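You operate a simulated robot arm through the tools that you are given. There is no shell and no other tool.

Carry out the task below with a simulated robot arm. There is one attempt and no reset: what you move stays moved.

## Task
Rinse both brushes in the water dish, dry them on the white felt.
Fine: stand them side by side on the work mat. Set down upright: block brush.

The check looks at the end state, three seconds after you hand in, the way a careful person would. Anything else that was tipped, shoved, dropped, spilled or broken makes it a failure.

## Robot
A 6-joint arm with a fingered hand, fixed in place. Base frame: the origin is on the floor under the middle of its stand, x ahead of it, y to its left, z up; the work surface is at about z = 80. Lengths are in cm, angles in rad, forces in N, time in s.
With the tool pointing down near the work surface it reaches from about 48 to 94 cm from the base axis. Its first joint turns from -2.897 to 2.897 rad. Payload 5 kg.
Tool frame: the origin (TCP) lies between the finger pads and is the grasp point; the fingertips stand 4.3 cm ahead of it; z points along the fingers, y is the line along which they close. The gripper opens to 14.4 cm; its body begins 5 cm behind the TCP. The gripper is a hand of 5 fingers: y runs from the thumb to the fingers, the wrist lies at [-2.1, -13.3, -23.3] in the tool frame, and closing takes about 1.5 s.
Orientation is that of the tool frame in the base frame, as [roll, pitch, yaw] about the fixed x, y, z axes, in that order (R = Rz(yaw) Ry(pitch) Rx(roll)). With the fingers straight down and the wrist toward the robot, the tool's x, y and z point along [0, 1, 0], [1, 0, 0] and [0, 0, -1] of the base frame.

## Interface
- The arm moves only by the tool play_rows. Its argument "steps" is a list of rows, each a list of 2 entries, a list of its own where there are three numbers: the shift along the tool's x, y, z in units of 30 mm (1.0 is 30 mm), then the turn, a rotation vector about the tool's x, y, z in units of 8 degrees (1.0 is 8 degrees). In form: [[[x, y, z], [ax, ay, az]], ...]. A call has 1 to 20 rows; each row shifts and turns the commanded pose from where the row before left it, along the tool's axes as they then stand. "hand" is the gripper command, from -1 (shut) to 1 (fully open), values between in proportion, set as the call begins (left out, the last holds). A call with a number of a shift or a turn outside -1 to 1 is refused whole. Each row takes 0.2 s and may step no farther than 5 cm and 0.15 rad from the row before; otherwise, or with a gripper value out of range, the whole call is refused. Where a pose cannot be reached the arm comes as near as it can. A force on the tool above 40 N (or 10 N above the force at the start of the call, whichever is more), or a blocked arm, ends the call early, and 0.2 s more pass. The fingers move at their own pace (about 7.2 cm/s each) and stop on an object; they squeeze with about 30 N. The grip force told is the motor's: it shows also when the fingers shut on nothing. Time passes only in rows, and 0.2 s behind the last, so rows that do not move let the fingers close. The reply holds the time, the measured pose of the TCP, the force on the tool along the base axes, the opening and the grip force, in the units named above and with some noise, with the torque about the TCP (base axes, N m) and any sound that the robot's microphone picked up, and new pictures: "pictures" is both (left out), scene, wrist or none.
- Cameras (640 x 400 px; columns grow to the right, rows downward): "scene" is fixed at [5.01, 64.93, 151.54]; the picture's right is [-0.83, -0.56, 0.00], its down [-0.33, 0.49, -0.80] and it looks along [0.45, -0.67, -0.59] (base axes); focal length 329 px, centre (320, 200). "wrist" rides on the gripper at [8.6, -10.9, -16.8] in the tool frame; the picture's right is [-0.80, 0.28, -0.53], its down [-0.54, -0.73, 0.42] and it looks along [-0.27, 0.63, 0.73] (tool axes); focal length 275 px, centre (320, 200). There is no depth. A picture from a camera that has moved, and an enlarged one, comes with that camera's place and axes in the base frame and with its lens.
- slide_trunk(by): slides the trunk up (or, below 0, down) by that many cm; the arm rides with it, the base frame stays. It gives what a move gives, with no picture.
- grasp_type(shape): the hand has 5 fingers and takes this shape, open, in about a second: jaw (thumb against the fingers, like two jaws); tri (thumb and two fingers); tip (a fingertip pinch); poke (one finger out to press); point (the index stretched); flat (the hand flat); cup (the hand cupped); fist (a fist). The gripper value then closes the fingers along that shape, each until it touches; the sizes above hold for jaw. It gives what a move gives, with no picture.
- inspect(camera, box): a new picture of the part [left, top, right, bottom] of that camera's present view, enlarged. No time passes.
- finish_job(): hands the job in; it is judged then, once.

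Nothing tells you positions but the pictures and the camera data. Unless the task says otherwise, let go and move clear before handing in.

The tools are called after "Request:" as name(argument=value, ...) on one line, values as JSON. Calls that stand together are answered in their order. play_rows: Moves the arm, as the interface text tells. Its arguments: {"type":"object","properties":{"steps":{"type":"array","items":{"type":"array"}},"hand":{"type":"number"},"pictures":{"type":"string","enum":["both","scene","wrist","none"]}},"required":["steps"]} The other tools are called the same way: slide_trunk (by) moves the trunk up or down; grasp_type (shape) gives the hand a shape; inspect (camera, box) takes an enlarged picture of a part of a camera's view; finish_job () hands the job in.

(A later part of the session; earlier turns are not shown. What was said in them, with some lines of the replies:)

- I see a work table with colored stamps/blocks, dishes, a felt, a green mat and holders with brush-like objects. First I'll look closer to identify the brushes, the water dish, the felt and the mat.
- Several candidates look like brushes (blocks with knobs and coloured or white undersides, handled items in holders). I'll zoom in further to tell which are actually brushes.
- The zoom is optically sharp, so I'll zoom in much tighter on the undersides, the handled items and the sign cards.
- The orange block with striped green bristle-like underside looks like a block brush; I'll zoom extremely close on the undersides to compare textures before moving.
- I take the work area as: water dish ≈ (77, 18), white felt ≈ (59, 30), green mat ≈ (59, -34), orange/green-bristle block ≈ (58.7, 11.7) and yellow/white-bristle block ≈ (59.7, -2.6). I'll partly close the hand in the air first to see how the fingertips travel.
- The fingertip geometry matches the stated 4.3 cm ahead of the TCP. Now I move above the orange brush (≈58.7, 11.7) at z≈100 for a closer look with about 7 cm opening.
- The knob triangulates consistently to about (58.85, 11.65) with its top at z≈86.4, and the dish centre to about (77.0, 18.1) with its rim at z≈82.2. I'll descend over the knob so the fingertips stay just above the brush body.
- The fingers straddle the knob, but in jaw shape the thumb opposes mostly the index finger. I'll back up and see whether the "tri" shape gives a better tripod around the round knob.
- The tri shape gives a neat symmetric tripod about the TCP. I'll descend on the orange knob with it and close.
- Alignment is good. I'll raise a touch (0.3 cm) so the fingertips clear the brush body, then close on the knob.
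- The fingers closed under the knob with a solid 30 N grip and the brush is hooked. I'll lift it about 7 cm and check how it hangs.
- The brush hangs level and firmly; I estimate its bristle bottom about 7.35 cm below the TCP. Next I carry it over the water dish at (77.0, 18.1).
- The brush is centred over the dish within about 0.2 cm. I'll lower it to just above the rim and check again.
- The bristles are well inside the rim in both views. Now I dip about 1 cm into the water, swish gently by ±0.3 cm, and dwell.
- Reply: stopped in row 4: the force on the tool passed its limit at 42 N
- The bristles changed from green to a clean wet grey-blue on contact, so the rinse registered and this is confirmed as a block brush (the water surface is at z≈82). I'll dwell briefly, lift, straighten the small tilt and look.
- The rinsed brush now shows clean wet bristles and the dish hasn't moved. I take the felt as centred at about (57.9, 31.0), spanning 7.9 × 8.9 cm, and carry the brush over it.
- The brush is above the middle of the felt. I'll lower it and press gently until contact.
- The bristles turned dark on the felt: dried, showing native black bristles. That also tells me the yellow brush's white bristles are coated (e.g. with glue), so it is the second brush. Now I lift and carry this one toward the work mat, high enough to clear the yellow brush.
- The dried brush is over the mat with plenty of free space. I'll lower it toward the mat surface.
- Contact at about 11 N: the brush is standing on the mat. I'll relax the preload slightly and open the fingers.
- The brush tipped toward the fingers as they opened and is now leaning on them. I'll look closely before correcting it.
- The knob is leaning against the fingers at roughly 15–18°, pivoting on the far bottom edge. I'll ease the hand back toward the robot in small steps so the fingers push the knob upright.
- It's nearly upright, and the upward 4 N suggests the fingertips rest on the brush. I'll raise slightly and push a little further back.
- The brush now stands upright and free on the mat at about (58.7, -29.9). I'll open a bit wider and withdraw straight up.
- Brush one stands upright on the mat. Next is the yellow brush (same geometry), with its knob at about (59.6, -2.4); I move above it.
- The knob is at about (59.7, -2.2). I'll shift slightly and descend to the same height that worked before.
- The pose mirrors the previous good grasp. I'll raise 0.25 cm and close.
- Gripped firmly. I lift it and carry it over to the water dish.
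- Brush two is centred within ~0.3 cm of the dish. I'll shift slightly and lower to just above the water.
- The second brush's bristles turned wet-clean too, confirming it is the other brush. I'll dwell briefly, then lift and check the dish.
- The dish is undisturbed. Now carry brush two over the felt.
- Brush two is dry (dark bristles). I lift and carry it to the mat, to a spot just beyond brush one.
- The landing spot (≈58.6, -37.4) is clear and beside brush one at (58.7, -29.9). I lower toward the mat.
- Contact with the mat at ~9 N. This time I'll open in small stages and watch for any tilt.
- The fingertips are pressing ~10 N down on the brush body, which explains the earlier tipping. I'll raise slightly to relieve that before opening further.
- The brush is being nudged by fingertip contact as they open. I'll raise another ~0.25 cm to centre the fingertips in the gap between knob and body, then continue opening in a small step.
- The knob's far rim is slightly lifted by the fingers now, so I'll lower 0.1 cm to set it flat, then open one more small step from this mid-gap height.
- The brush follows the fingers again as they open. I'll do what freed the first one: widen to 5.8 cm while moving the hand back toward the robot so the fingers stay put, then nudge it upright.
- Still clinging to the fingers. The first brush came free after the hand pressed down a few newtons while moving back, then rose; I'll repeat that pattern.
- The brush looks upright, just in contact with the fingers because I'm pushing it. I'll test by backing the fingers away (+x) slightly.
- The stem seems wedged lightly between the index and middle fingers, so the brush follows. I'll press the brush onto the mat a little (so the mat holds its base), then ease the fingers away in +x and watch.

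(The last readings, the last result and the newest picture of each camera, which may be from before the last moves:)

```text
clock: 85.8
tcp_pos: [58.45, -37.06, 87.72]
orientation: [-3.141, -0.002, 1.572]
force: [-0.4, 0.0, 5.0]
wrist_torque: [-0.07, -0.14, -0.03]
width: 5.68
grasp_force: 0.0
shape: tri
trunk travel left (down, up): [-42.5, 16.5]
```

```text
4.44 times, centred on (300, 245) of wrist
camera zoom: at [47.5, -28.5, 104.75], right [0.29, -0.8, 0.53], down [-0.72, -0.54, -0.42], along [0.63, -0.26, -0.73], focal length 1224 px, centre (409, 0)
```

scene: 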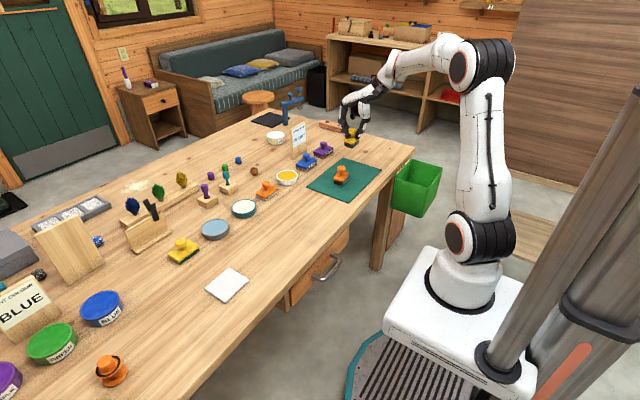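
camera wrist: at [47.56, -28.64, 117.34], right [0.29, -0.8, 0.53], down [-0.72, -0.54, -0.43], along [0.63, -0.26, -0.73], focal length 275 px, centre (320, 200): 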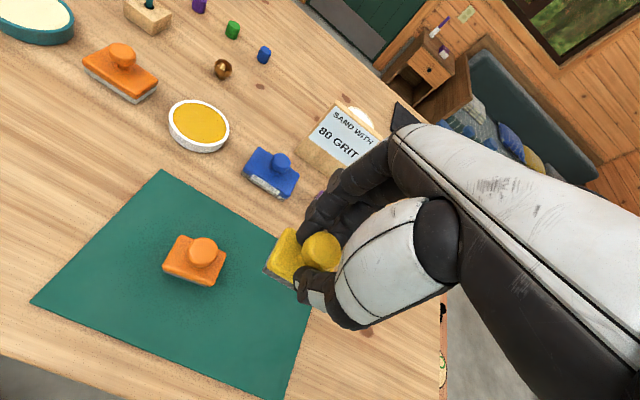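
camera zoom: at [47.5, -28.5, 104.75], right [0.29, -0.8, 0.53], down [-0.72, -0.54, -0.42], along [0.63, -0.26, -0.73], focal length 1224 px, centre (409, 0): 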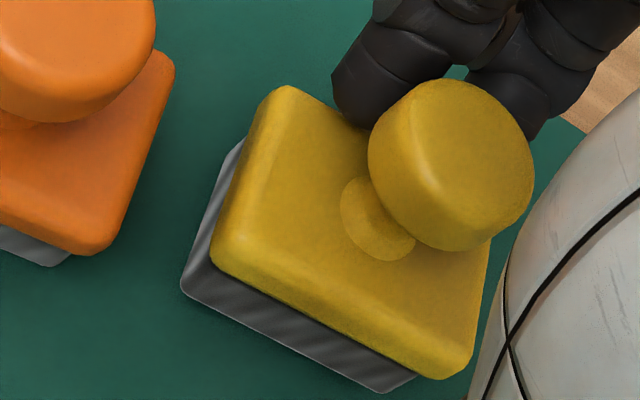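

Request:
play_rows(steps=[[[0, 0.08, 0], [0, 0, 0]], [[0, 0, 0], [0, 0, 0]]], pictures="none")

Request:
inspect(camera="scene", box=[336, 150, 366, 178])

Request:
inspect(camera="wrist", box=[255, 200, 345, 290])

```text
clock: 86.4
tcp_pos: [58.58, -37.08, 87.83]
orientation: [-3.141, -0.003, 1.574]
force: [-1.8, 0.6, 4.5]
wrist_torque: [-0.03, -0.08, -0.03]
width: 5.71
grasp_force: 0.1
shape: tri
trunk travel left (down, up): [-42.5, 16.5]
```

```text
14.29 times, centred on (351, 164) of scene
camera zoom: at [5.01, 64.93, 151.54], right [-0.83, -0.56, 0.0], down [-0.33, 0.49, -0.8], along [0.45, -0.67, -0.59], focal length 4695 px, centre (-123, 714)
```

zoom: 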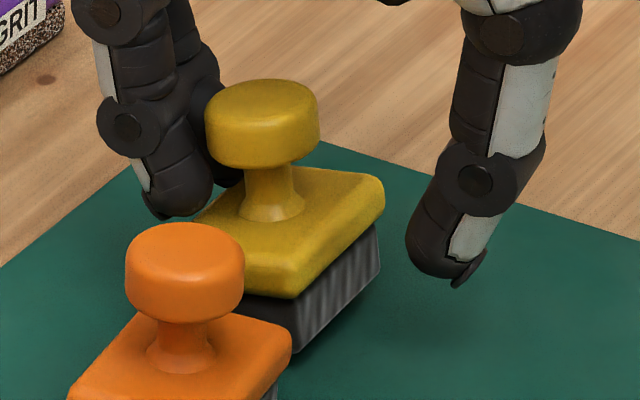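

```text
4.44 times, centred on (300, 245) of wrist
camera zoom: at [47.7, -28.5, 104.74], right [0.29, -0.8, 0.53], down [-0.72, -0.54, -0.43], along [0.63, -0.26, -0.73], focal length 1224 px, centre (409, 0)
```

zoom: 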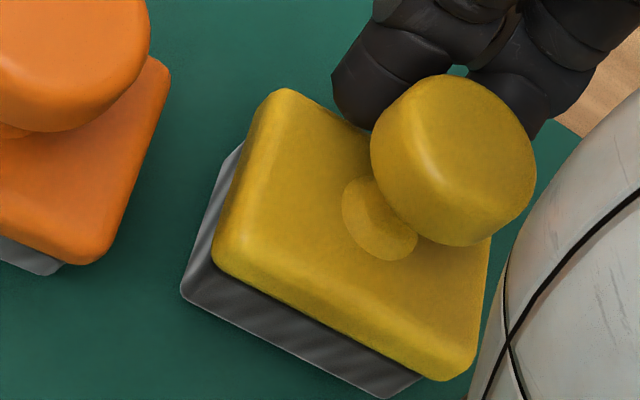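

Request:
play_rows(steps=[[[0, -0.07, 0], [0, 0, 0]], [[0, -0.07, 0], [0, 0, 0]], [[0, -0.07, 0], [0, 0, 0]], [[0, 0, 0], [0, 0, 0]]], pictures="none")

Request:
inspect(camera="scene", box=[336, 150, 366, 178])

Request:
inspect(camera="wrist", box=[255, 200, 345, 290])

```text
clock: 87.4
tcp_pos: [58.08, -37.07, 87.84]
orientation: [3.141, -0.004, 1.571]
force: [-1.4, -0.2, 2.2]
wrist_torque: [-0.08, -0.04, -0.01]
width: 5.74
grasp_force: 0.1
shape: tri
trunk travel left (down, up): [-42.5, 16.5]
```

```text
14.29 times, centred on (351, 164) of scene
camera zoom: at [5.01, 64.93, 151.54], right [-0.83, -0.56, 0.0], down [-0.33, 0.49, -0.8], along [0.45, -0.67, -0.59], focal length 4695 px, centre (-123, 714)
```

zoom: 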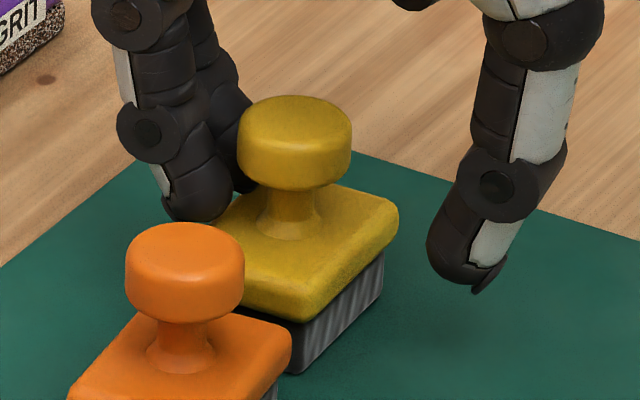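

```text
4.44 times, centred on (300, 245) of wrist
camera zoom: at [47.06, -28.53, 104.76], right [0.29, -0.8, 0.53], down [-0.72, -0.54, -0.43], along [0.63, -0.26, -0.73], focal length 1224 px, centre (409, 0)
```

zoom: 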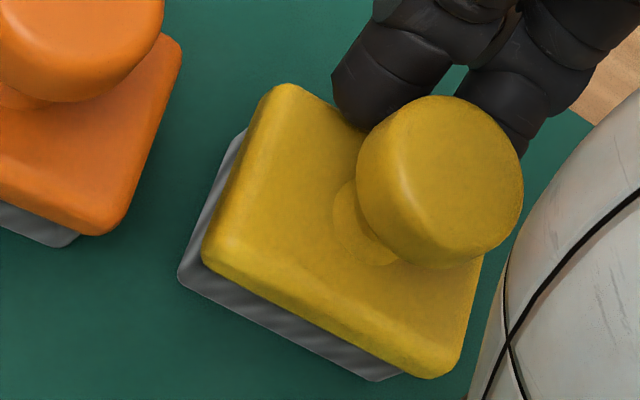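

Request:
play_rows(steps=[[[0, 0, -0.05], [0, 0, 0]], [[0, -0.03, -0.05], [0, 0, 0]], [[0, 0, 0], [0, 0, 0]]], pictures="none")

Request:
inspect(camera="scene", box=[336, 150, 366, 178])

Request:
inspect(camera="wrist", box=[255, 200, 345, 290])

```text
clock: 88.2
tcp_pos: [57.95, -37.08, 88.25]
orientation: [3.141, -0.004, 1.572]
force: [0.4, 0.2, -0.5]
wrist_torque: [0.0, -0.04, 0.0]
width: 5.7
grasp_force: 0.2
shape: tri
trunk travel left (down, up): [-42.5, 16.5]
```

```text
14.29 times, centred on (351, 164) of scene
camera zoom: at [5.01, 64.93, 151.54], right [-0.83, -0.56, 0.0], down [-0.33, 0.49, -0.8], along [0.45, -0.67, -0.59], focal length 4695 px, centre (-123, 714)
```

zoom: 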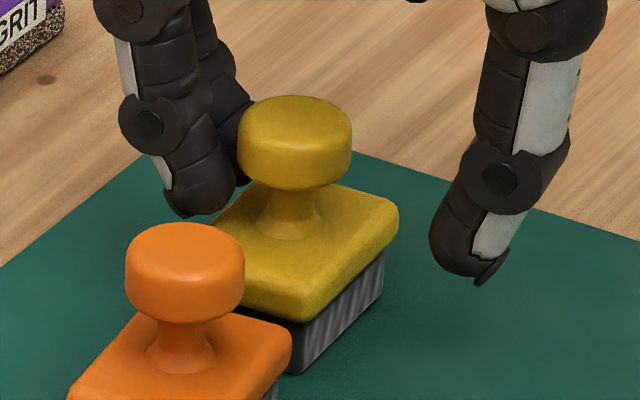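

```text
4.44 times, centred on (300, 245) of wrist
camera zoom: at [46.98, -28.48, 105.07], right [0.29, -0.8, 0.53], down [-0.72, -0.54, -0.43], along [0.63, -0.26, -0.73], focal length 1224 px, centre (409, 0)
```

zoom: 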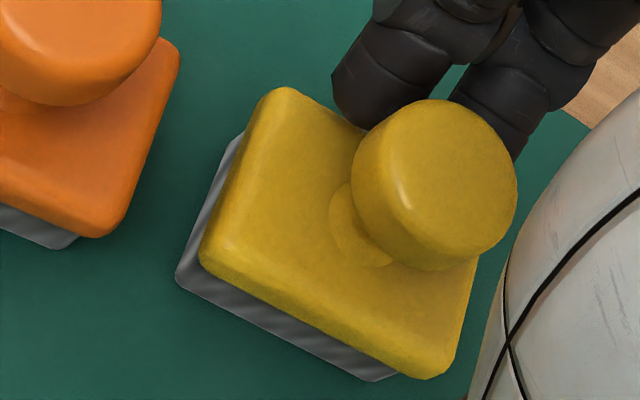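

The brush stayed in place while the hand rose, so it's free now. I'll move the fingers away in +x a little and confirm.

Request:
play_rows(steps=[[[0, 0.06, 0], [0, 0, 0]], [[0, 0.06, 0], [0, 0, 0]], [[0, 0, 0], [0, 0, 0]]], pictures="none")

Request:
inspect(camera="scene", box=[336, 150, 366, 178])

Request:
inspect(camera="wrist", box=[255, 200, 345, 290])

```text
clock: 89.0
tcp_pos: [58.41, -37.03, 88.16]
orientation: [3.141, -0.003, 1.573]
force: [0.4, -0.8, 0.0]
wrist_torque: [-0.01, 0.02, 0.0]
width: 5.72
grasp_force: 0.0
shape: tri
trunk travel left (down, up): [-42.5, 16.5]
```

```text
14.29 times, centred on (351, 164) of scene
camera zoom: at [5.01, 64.93, 151.54], right [-0.83, -0.56, 0.0], down [-0.33, 0.49, -0.8], along [0.45, -0.67, -0.59], focal length 4695 px, centre (-123, 714)
```

zoom: 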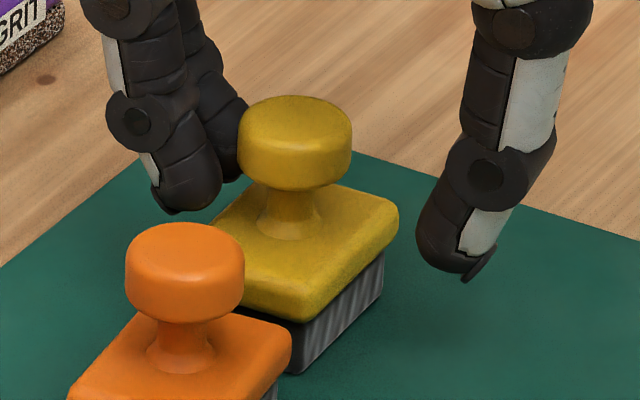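

```text
4.44 times, centred on (300, 245) of wrist
camera zoom: at [47.38, -28.44, 105.05], right [0.29, -0.8, 0.53], down [-0.72, -0.54, -0.42], along [0.63, -0.26, -0.73], focal length 1224 px, centre (409, 0)
```

zoom: 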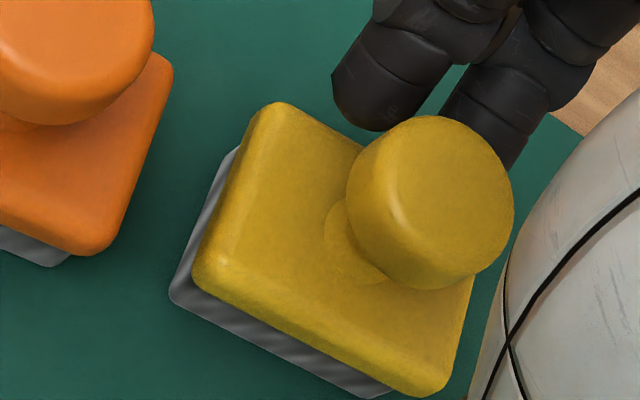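

It's released and standing. I'll open wider and withdraw straight up.

Request:
play_rows(steps=[[[0, 0.05, 0], [0, 0, 0]], [[0, 0, 0], [0, 0, 0]], [[0, 0, -0.2], [0, 0, 0]], [[0, 0, -0.5], [0, 0, 0]], [[0, 0, -0.8], [0, 0, 0]], [[0, 0, -0.8], [0, 0, 0]], [[0, 0, -0.8], [0, 0, 0]], [[0, 0, -0.8], [0, 0, 0]], [[0, 0, -0.8], [0, 0, 0]], [[0, 0, -0.6], [0, 0, 0]], [[0, 0, 0], [0, 0, 0]]], hand=0.0)

Request:
inspect(camera="scene", box=[310, 140, 390, 200])

Request:
inspect(camera="wrist", box=[130, 220, 310, 360])

```text
clock: 91.4
tcp_pos: [58.41, -37.21, 104.1]
orientation: [-3.141, -0.005, 1.573]
force: [-0.3, -0.9, -0.6]
wrist_torque: [0.0, -0.01, 0.04]
width: 7.14
grasp_force: 0.1
shape: tri
trunk travel left (down, up): [-42.5, 16.5]
camera wrist: at [47.47, -28.61, 120.93], right [0.29, -0.8, 0.53], down [-0.73, -0.54, -0.42], along [0.63, -0.26, -0.73], focal length 275 px, centre (320, 200)
```

scene: 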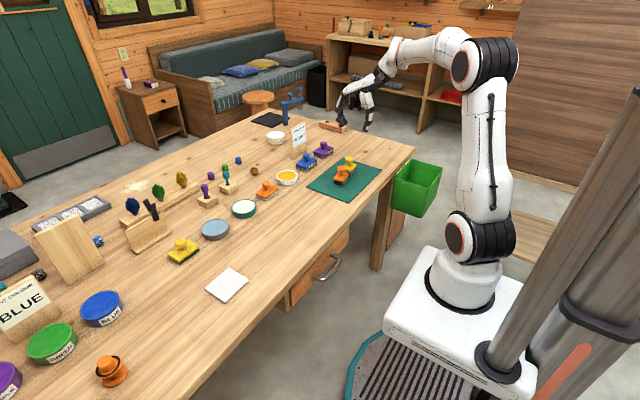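
wrist: 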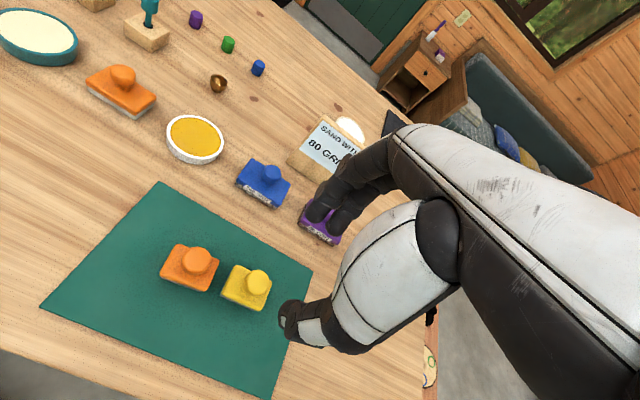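

```text
6.67 times, centred on (350, 170) of scene
camera zoom: at [5.01, 64.93, 151.54], right [-0.83, -0.56, 0.0], down [-0.33, 0.49, -0.8], along [0.45, -0.67, -0.59], focal length 2191 px, centre (120, 400)
```

zoom: 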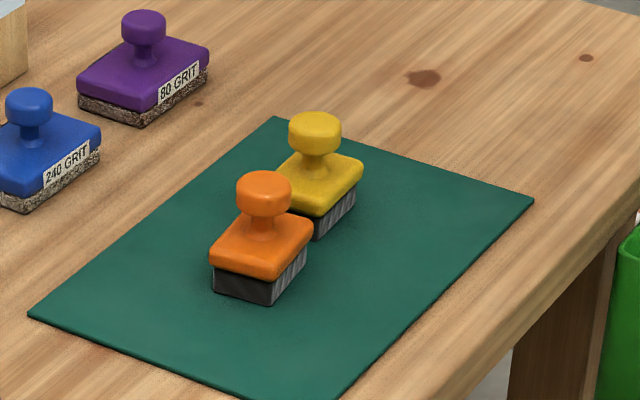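

```text
2.86 times, centred on (220, 290) of wrist
camera zoom: at [47.47, -28.61, 120.93], right [0.29, -0.8, 0.53], down [-0.73, -0.54, -0.42], along [0.63, -0.26, -0.73], focal length 786 px, centre (606, -57)
```

zoom: 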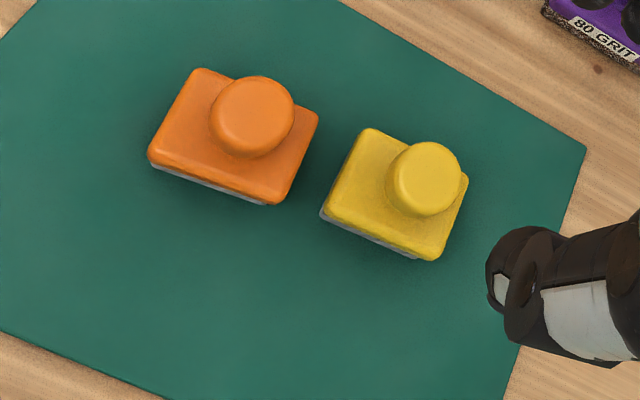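

Both brushes stand upright side by side on the mat with clean, dry bristles. I'll do a last check on the dish, felt and surroundings, then move a bit further clear.

Request:
play_rows(steps=[[[0, 0, -0.8], [0, 0, 0]], [[0.3, 0, -0.8], [0, 0, 0]], [[0.8, 0, -0.3], [0, 0, 0]], [[0.9, 0, 0], [0, 0, 0]], [[0.9, 0, 0], [0, 0, 0]], [[0.9, 0, 0], [0, 0, 0]], [[0.9, 0, 0], [0, 0, 0]], [[0.9, 0, 0], [0, 0, 0]], [[0.9, 0, 0], [0, 0, 0]], [[0.5, 0, 0], [0, 0, 0]], [[0, 0, 0], [0, 0, 0]]])

Request:
inspect(camera="scene", box=[150, 190, 310, 310])

Request:
inspect(camera="scene", box=[320, 145, 370, 190])

```text
clock: 93.8
tcp_pos: [58.5, -16.09, 109.97]
orientation: [3.141, -0.003, 1.573]
force: [-0.9, -0.2, 0.4]
wrist_torque: [-0.03, 0.01, 0.02]
width: 7.13
grasp_force: 0.0
shape: tri
trunk travel left (down, up): [-42.5, 16.5]
camera wrist: at [47.58, -7.5, 126.9], right [0.29, -0.8, 0.53], down [-0.72, -0.54, -0.43], along [0.63, -0.26, -0.73], focal length 275 px, centre (320, 200)
```

scene: 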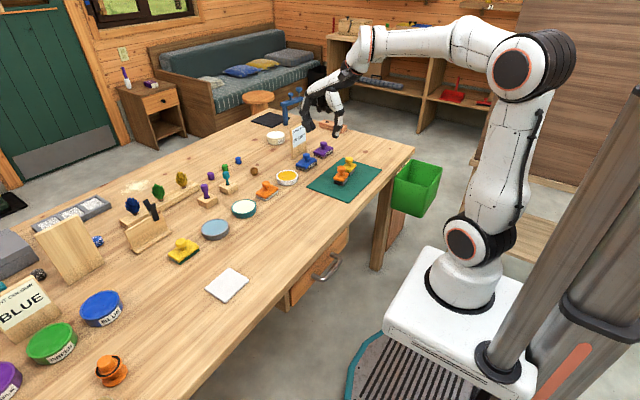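
wrist: 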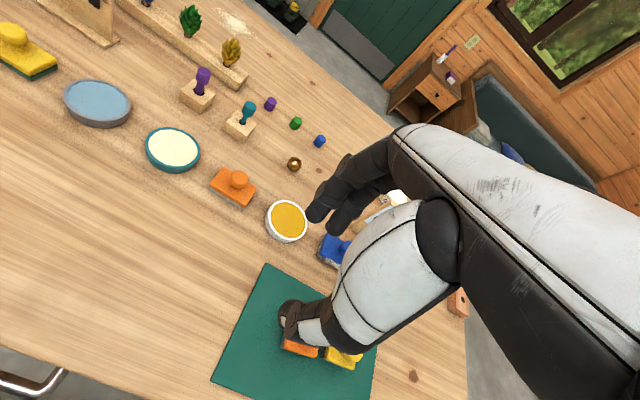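

```text
3.33 times, centred on (230, 250) of scene
camera zoom: at [5.01, 64.93, 151.54], right [-0.83, -0.56, 0.0], down [-0.33, 0.49, -0.8], along [0.45, -0.67, -0.59], focal length 1095 px, centre (620, 33)
```

zoom: 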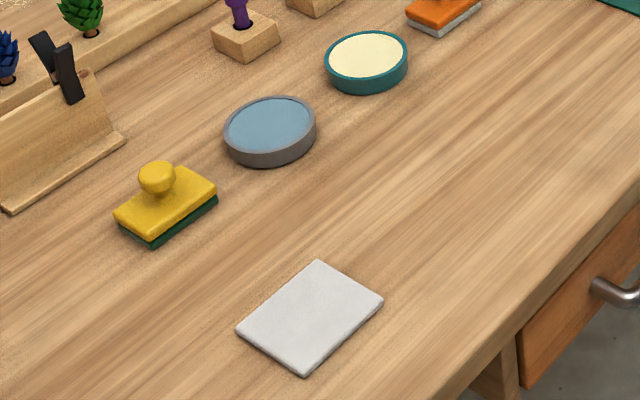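

```text
8.89 times, centred on (345, 168) of scene
camera zoom: at [5.01, 64.93, 151.54], right [-0.83, -0.56, 0.0], down [-0.33, 0.49, -0.8], along [0.45, -0.67, -0.59], focal length 2921 px, centre (98, 489)
```

zoom: 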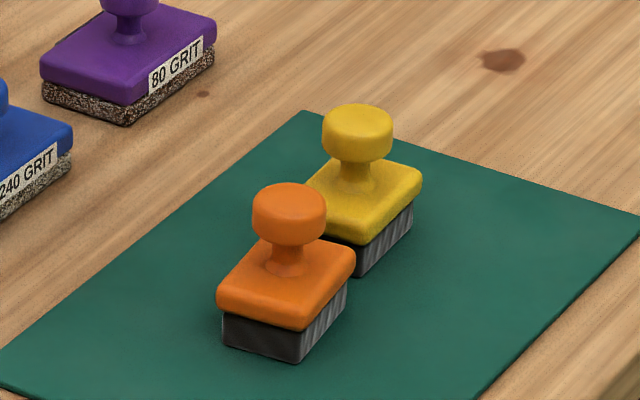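

Both brushes are clean, dry and standing upright side by side on the mat. The dish, felt and everything else look undisturbed, and the hand is open and clear, so I hand the job in.

Request:
finish_job()

```text
The job is handed in.
```

Both block brushes, the orange-handled and the yellow-handled one, were rinsed in the water dish and dried on the white felt. They now stand upright, about 7 cm apart, on the green work mat. Their bristles changed from coated (green and white) to wet grey-blue in the dish, then to clean black on the felt.

- **Tipping on release:** Each brush leaned about 15° while I was letting go of it on the mat. I nudged each one back upright, and both were standing freely before I moved the arm away.
- **Surroundings:** In the last pictures the water dish, the felt, the mat and the other things on the table looked unmoved. I saw nothing spilled.
- **Which brushes:** No label says which objects are brushes. I chose these two by their bristles and shape, and the change in the dish confirmed it. I left the two larger, flatter blocks alone because they look like pads.
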